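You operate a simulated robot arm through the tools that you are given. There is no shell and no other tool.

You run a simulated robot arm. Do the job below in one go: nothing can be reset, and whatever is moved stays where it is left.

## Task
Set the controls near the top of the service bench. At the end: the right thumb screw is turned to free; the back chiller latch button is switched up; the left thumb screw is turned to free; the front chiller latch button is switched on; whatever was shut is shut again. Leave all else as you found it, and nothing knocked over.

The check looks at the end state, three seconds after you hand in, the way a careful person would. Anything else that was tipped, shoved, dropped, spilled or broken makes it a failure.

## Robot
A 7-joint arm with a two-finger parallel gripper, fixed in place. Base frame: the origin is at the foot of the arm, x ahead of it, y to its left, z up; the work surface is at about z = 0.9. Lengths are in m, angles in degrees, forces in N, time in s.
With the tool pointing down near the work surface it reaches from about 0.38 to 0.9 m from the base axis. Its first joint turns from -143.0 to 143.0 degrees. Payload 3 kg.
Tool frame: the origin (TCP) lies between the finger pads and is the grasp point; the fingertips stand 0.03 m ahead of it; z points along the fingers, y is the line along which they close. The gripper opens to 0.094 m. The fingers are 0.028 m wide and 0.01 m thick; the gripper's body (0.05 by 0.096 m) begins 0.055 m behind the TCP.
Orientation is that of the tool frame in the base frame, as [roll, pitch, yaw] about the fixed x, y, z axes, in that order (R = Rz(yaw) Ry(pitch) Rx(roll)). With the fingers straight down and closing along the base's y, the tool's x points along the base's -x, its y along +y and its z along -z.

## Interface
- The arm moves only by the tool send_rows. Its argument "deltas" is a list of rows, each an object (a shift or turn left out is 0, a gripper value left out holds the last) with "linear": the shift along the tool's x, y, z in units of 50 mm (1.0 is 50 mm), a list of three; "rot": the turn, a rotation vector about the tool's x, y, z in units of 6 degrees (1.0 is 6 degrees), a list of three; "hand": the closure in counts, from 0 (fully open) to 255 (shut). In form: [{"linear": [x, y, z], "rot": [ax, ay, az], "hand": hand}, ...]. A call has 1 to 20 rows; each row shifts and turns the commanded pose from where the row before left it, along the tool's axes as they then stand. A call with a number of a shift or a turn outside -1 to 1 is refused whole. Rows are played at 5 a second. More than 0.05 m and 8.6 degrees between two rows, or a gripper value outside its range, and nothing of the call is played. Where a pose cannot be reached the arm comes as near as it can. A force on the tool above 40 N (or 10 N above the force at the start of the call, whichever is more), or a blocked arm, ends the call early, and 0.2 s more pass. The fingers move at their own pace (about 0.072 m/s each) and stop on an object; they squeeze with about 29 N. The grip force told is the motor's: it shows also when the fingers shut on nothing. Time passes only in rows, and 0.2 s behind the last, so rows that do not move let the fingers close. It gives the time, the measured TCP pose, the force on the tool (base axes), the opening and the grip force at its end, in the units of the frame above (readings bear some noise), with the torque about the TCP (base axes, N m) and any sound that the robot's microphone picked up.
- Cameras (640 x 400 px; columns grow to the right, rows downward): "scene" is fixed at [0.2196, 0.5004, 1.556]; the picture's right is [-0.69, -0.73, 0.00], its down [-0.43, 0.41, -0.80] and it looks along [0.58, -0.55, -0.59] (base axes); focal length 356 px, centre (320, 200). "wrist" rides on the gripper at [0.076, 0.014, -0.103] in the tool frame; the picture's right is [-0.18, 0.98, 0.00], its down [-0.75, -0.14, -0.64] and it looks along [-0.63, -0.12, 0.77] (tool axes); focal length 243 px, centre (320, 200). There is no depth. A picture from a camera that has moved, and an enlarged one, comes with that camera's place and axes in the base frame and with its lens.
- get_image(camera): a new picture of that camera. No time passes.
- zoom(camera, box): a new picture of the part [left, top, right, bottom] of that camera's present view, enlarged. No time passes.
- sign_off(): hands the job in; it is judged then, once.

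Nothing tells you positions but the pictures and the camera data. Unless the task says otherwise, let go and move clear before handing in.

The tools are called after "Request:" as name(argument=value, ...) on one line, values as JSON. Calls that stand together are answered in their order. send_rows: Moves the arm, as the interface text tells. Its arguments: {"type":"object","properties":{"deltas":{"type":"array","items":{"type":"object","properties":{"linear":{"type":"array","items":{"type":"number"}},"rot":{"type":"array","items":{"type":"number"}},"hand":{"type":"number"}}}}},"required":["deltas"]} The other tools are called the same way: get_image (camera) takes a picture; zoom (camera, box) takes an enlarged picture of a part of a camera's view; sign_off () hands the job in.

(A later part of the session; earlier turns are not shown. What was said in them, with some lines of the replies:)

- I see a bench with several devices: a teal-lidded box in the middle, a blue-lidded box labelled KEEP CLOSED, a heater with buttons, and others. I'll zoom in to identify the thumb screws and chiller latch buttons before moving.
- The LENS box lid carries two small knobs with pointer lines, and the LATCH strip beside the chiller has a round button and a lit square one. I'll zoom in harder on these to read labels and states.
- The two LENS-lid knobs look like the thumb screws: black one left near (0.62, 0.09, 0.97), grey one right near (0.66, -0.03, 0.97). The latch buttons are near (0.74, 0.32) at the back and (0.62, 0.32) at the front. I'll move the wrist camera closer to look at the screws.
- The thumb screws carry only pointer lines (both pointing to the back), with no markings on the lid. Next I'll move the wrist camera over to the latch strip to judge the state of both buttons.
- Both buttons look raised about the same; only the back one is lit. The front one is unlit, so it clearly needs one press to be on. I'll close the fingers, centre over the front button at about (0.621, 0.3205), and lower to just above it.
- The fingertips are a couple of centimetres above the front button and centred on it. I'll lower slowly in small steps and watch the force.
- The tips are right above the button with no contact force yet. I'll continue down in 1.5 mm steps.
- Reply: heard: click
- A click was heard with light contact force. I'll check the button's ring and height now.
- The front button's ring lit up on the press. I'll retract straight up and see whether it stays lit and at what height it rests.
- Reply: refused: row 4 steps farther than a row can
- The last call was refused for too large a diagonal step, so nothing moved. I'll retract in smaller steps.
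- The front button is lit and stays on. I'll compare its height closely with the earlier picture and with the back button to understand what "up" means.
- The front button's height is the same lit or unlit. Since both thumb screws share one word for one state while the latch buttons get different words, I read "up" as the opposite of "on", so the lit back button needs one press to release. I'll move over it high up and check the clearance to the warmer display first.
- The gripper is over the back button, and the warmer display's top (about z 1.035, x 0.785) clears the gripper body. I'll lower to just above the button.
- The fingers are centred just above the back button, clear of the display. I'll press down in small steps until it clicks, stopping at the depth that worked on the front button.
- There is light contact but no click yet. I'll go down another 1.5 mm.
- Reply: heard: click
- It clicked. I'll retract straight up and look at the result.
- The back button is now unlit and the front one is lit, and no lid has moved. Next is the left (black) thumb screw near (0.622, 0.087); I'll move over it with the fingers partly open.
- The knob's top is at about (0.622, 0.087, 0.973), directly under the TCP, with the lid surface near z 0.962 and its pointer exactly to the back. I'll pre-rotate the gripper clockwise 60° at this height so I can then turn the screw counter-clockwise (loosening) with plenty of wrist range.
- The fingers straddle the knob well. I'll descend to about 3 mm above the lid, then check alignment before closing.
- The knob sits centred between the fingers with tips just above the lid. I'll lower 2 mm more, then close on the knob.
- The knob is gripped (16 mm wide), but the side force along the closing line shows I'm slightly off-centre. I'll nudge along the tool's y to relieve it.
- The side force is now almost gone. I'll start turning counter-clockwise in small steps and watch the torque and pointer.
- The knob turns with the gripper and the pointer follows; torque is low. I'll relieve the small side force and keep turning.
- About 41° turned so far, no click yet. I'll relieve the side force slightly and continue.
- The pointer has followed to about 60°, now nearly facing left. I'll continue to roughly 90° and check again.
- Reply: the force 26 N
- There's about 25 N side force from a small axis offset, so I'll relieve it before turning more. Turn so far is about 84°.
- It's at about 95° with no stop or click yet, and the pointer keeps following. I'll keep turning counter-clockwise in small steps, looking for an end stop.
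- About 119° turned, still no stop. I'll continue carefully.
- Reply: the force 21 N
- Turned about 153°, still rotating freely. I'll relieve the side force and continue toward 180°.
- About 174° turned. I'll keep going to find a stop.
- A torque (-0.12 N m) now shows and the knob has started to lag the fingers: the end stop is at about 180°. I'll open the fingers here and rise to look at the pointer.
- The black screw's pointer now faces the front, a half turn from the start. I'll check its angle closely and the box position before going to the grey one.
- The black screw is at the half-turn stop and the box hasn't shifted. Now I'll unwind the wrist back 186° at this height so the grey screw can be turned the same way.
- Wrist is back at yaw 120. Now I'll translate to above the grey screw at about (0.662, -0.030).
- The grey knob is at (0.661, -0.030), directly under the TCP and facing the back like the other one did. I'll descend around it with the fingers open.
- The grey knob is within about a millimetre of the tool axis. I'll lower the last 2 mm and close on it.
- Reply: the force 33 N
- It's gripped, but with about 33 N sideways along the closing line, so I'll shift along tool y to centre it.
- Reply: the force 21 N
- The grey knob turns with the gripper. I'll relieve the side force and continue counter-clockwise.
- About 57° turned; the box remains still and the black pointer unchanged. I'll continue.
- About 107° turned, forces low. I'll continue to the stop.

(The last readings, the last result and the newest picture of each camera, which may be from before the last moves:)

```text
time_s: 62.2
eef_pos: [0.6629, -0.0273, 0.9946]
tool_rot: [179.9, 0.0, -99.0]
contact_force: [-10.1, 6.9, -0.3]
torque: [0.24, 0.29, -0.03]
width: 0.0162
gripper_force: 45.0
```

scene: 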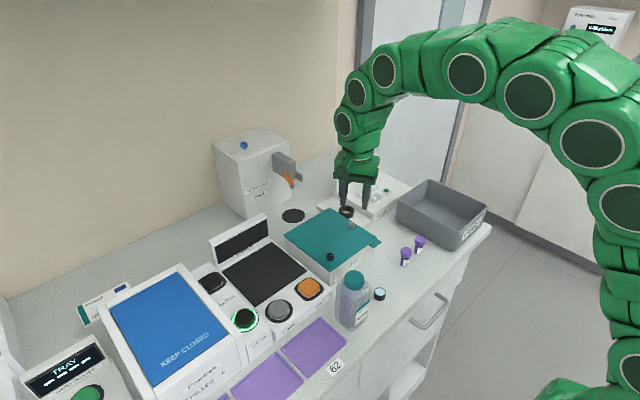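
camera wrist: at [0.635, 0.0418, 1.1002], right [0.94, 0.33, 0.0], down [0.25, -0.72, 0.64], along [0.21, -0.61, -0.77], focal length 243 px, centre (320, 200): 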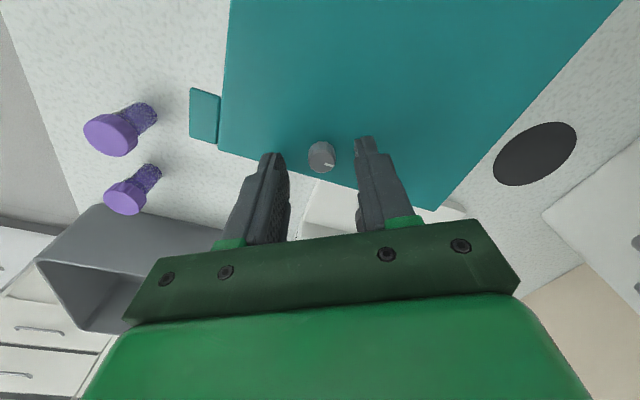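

Request:
send_rows(deltas=[{"linear": [-0.004, 0.007, 0]}, {"rot": [0, 0, -0.7]}, {"rot": [0, 0, -0.7]}, {"rot": [0, 0, -0.7]}, {"rot": [0, 0, -0.7]}, {"linear": [0, 0, 0]}])

Request:
zoom(camera="wrist", box=[270, 110, 370, 200])

```text
time_s: 63.6
eef_pos: [0.6625, -0.0272, 0.9968]
tool_rot: [179.9, -0.1, -82.2]
contact_force: [-13.1, 1.2, 1.7]
torque: [-0.18, 0.21, 0.0]
width: 0.0162
gripper_force: 45.1
```

```text
4.44 times, centred on (320, 155) of wrist
camera zoom: at [0.6572, -0.1048, 1.0984], right [-1.0, 0.05, 0.0], down [0.04, 0.77, 0.64], along [0.03, 0.64, -0.77], focal length 1078 px, centre (320, 400)
```

zoom: 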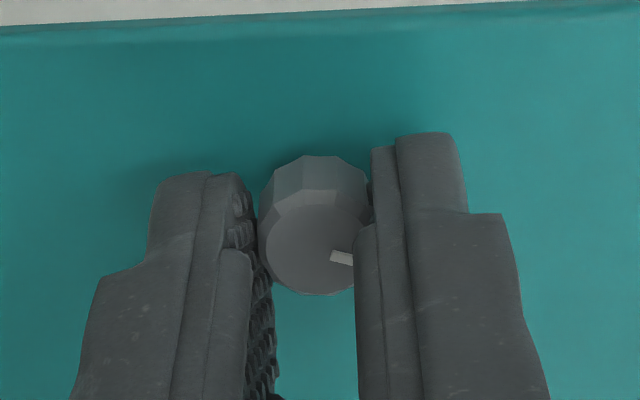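

About 158° turned. I'll continue toward the expected stop near 180° with smaller steps.

Request:
send_rows(deltas=[{"linear": [0, 0.009, 0]}, {"rot": [0, 0, -0.6]}, {"rot": [0, 0, -0.6]}, {"rot": [0, 0, -0.6]}, {"rot": [0, 0, -0.6]}, {"linear": [0, 0, 0]}])

Request:
zoom(camera="wrist", box=[270, 110, 370, 200])

```text
time_s: 65.0
eef_pos: [0.6613, -0.0272, 0.9964]
tool_rot: [179.9, -0.1, -67.8]
contact_force: [-8.3, 1.7, 2.4]
torque: [-0.2, -0.03, 0.0]
width: 0.0162
gripper_force: 44.7
```

```text
4.44 times, centred on (320, 155) of wrist
camera zoom: at [0.6762, -0.1034, 1.0983], right [-0.98, -0.2, 0.0], down [-0.15, 0.75, 0.64], along [-0.13, 0.63, -0.77], focal length 1078 px, centre (320, 400)
```

zoom: 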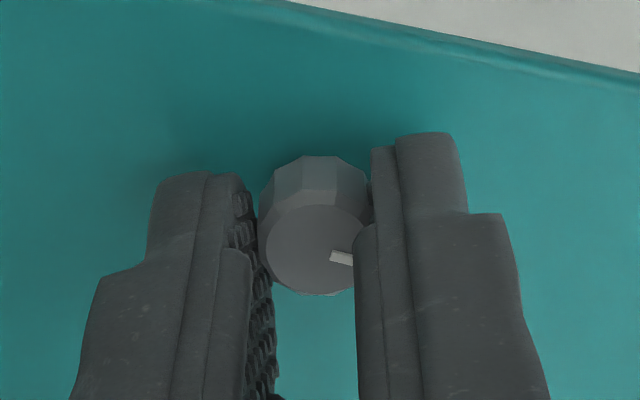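

Request:
send_rows(deltas=[{"rot": [0, 0, -0.5]}, {"rot": [0, 0, -0.5]}, {"rot": [0, 0, -0.5]}, {"rot": [0, 0, -0.5]}, {"linear": [0, 0, 0]}])

Request:
zoom(camera="wrist", box=[270, 110, 370, 200])

```text
time_s: 66.2
eef_pos: [0.6607, -0.0266, 0.9951]
tool_rot: [179.9, 0.0, -55.7]
contact_force: [-30.1, -5.2, 5.2]
torque: [-0.07, 0.66, -0.23]
width: 0.0162
gripper_force: 44.9
```

```text
4.44 times, centred on (320, 155) of wrist
camera zoom: at [0.6913, -0.0982, 1.0981], right [-0.92, -0.4, 0.0], down [-0.31, 0.7, 0.64], along [-0.26, 0.59, -0.77], focal length 1078 px, centre (320, 400)
```

zoom: 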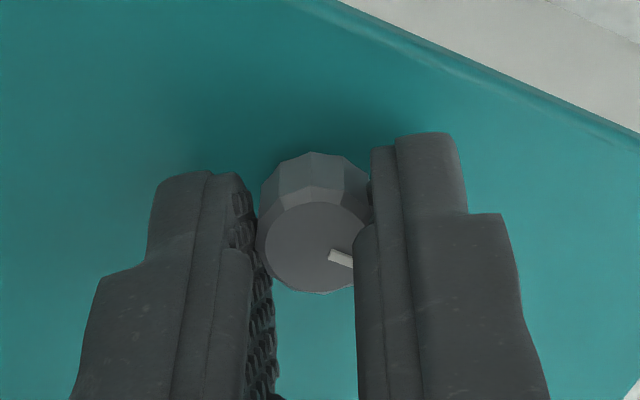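

The stop is reached (torque -0.23 N m, pointer now lagging the fingers). I'll relieve the side force, open the fingers and rise.

Request:
send_rows(deltas=[{"linear": [-0.005, 0.02, 0]}, {"linear": [0, 0, 0], "hand": 140}, {"linear": [0, 0, 0]}, {"linear": [0, 0, -0.3]}, {"linear": [0, 0, -0.6]}, {"linear": [0, 0, -0.6]}, {"linear": [0, 0, 0]}])

Request:
get_image(camera="wrist")

Request:
zoom(camera="wrist", box=[280, 85, 360, 145])

Request:
zoom(camera="scene", box=[310, 200, 390, 270])

```text
time_s: 67.8
eef_pos: [0.661, -0.0264, 1.0702]
tool_rot: [179.9, 0.0, -55.8]
contact_force: [0.2, -0.1, -0.3]
torque: [-0.01, -0.02, 0.01]
width: 0.0425
gripper_force: 0.0
```

```text
taken
camera wrist: at [0.6911, -0.098, 1.1731], right [-0.92, -0.4, 0.0], down [-0.31, 0.7, 0.64], along [-0.26, 0.59, -0.77], focal length 243 px, centre (320, 200)
```

wrist: 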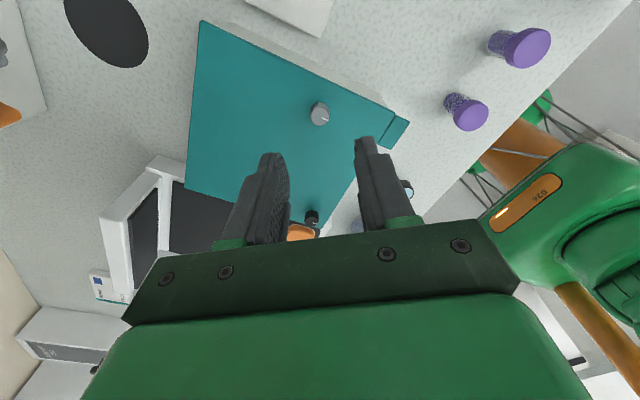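

```text
6.67 times, centred on (320, 115) of wrist
camera zoom: at [0.6911, -0.098, 1.1731], right [-0.92, -0.4, 0.0], down [-0.31, 0.7, 0.64], along [-0.26, 0.59, -0.77], focal length 1618 px, centre (320, 767)
```

zoom: 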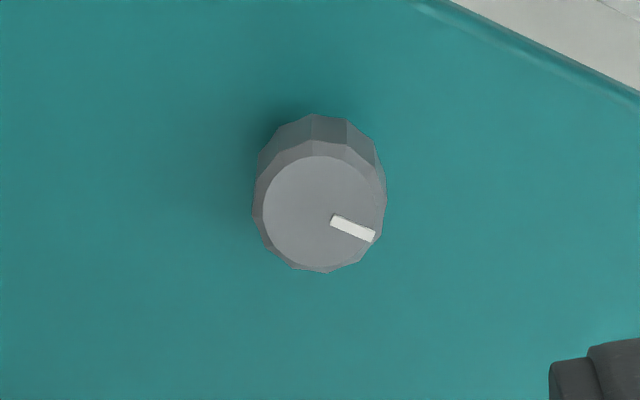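

```text
5.71 times, centred on (350, 235) of scene
camera zoom: at [0.2196, 0.5004, 1.556], right [-0.69, -0.73, 0.0], down [-0.43, 0.41, -0.8], along [0.58, -0.55, -0.59], focal length 2035 px, centre (149, 0)
```

zoom: 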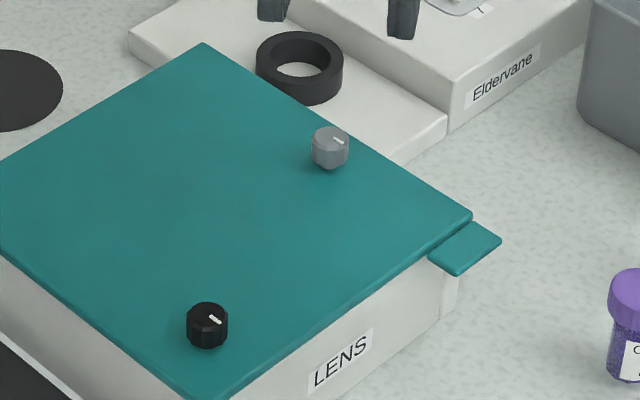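

Both pointers now face the front at their stops, the lid is shut and the box hasn't shifted. I'll lift the arm clear and do a final check of everything.

Request:
send_rows(deltas=[{"linear": [0, 0, -0.8]}, {"linear": [0, 0, -0.8]}, {"linear": [0, 0, -0.8]}, {"linear": [0, 0, -0.8]}, {"linear": [-0.8, 0, 0]}, {"linear": [-0.8, 0, 0]}, {"linear": [0, 0, 0]}])

Request:
get_image(camera="scene")

Request:
zoom(camera="scene", box=[180, 200, 400, 340])

Request:
zoom(camera="scene", box=[0, 250, 240, 400])

Request:
get_image(camera="wrist")

```text
time_s: 69.4
eef_pos: [0.6156, 0.0393, 1.2311]
tool_rot: [180.0, 0.0, -55.8]
contact_force: [0.1, -0.2, -0.1]
torque: [0.01, -0.01, -0.03]
width: 0.0422
gripper_force: 0.1
```

```text
taken
```

scene: 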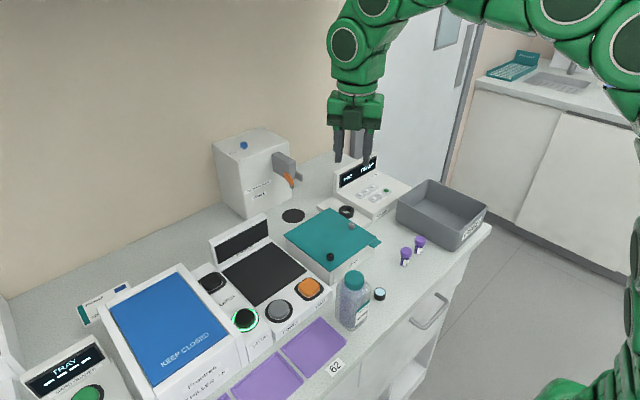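

```text
2.86 times, centred on (290, 270) of scene
camera zoom: at [0.2196, 0.5004, 1.556], right [-0.69, -0.73, 0.0], down [-0.43, 0.41, -0.8], along [0.58, -0.55, -0.59], focal length 1018 px, centre (406, 0)
```

zoom: 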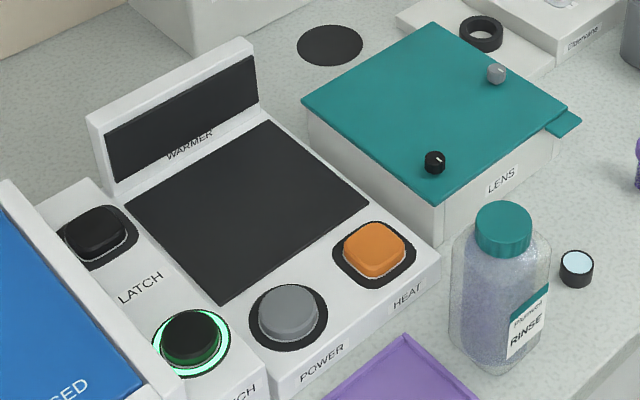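

```text
2.67 times, centred on (120, 325) of scene
camera zoom: at [0.2196, 0.5004, 1.556], right [-0.69, -0.73, 0.0], down [-0.43, 0.41, -0.8], along [0.58, -0.55, -0.59], focal length 950 px, centre (853, -133)
```

zoom: 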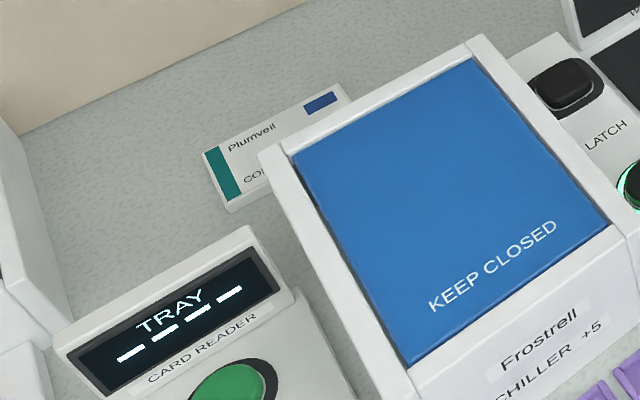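

```text
taken
camera wrist: at [0.6451, -0.0316, 1.3328], right [-0.92, -0.4, 0.0], down [-0.31, 0.7, 0.64], along [-0.26, 0.59, -0.77], focal length 243 px, centre (320, 200)
```

wrist: 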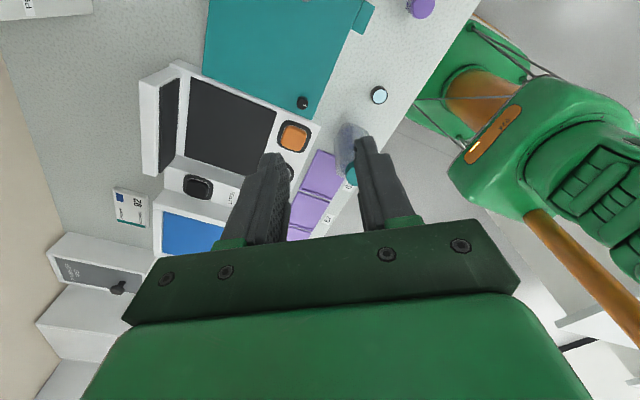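

Everything else looks as it was. I'll do one last close comparison of the back button, unlit now versus lit earlier, to confirm it stands "up".

Request:
zoom(camera="scene", box=[185, 255, 245, 305])

Request:
zoom(camera="scene", box=[220, 295, 280, 345])

Request:
zoom(camera="scene", box=[200, 110, 420, 247])

```text
8.00 times, centred on (215, 280) of scene
camera zoom: at [0.2196, 0.5004, 1.556], right [-0.69, -0.73, 0.0], down [-0.43, 0.41, -0.8], along [0.58, -0.55, -0.59], focal length 2849 px, centre (1160, -440)
```

zoom: 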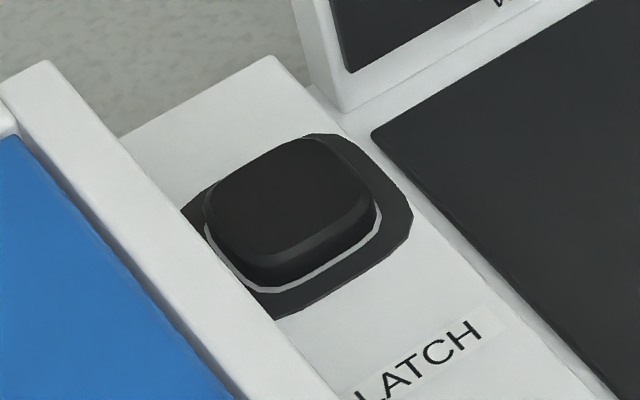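

```text
8.00 times, centred on (250, 320) of scene
camera zoom: at [0.2196, 0.5004, 1.556], right [-0.69, -0.73, 0.0], down [-0.43, 0.41, -0.8], along [0.58, -0.55, -0.59], focal length 2849 px, centre (880, -760)
```

zoom: 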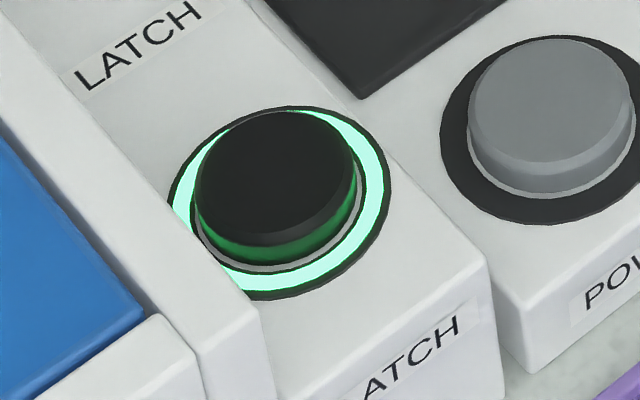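

```text
2.91 times, centred on (310, 178) of scene
camera zoom: at [0.2196, 0.5004, 1.556], right [-0.69, -0.73, 0.0], down [-0.43, 0.41, -0.8], along [0.58, -0.55, -0.59], focal length 1036 px, centre (349, 262)
```

zoom: 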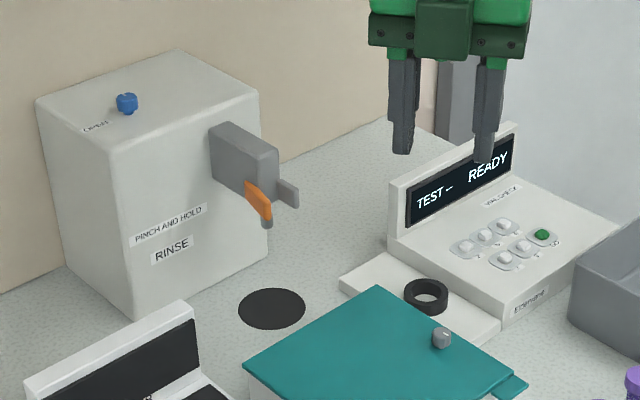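

The job is done as far as I can see, and I'm handing it in:

- **Front latch button:** on; its ring is lit.
- **Back latch button:** released; its ring is dark. It sits at the same height lit or unlit, so I took "up" to mean the opposite of "on".
- **Thumb screws:** both are turned counter-clockwise to their stops, about half a turn. The lid has no "free" marking, so I took the loosening direction.
- **Everything else:** both lids are shut, nothing else looks moved, and the arm is clear.

Request:
sign_off()

```text
The job is handed in.
```

I handed the job in with all four controls set, but two of the settings rest on my reading of the task rather than on any marking.

- **Front chiller latch button:** switched on. It was dark; one press clicked and its ring stayed lit.
- **Back chiller latch button:** pressed once, and its ring went from lit to dark. The button sits at the same height either way. I took "up" to mean released, the opposite of "on". If "up" meant lit, this one is wrong.
- **Left and right thumb screws:** I took these to be the black and grey knobs on the LENS lid. I turned both counter-clockwise about half a turn until they hit a stop. The lid has no "free" marking, so I went by the usual loosening direction.
- **Everything else:** I opened nothing. The LENS and chiller lids are still shut. In the last pictures the bottle, vials, trays and other devices look as they were at the start. The arm is lifted clear with nothing in the gripper.
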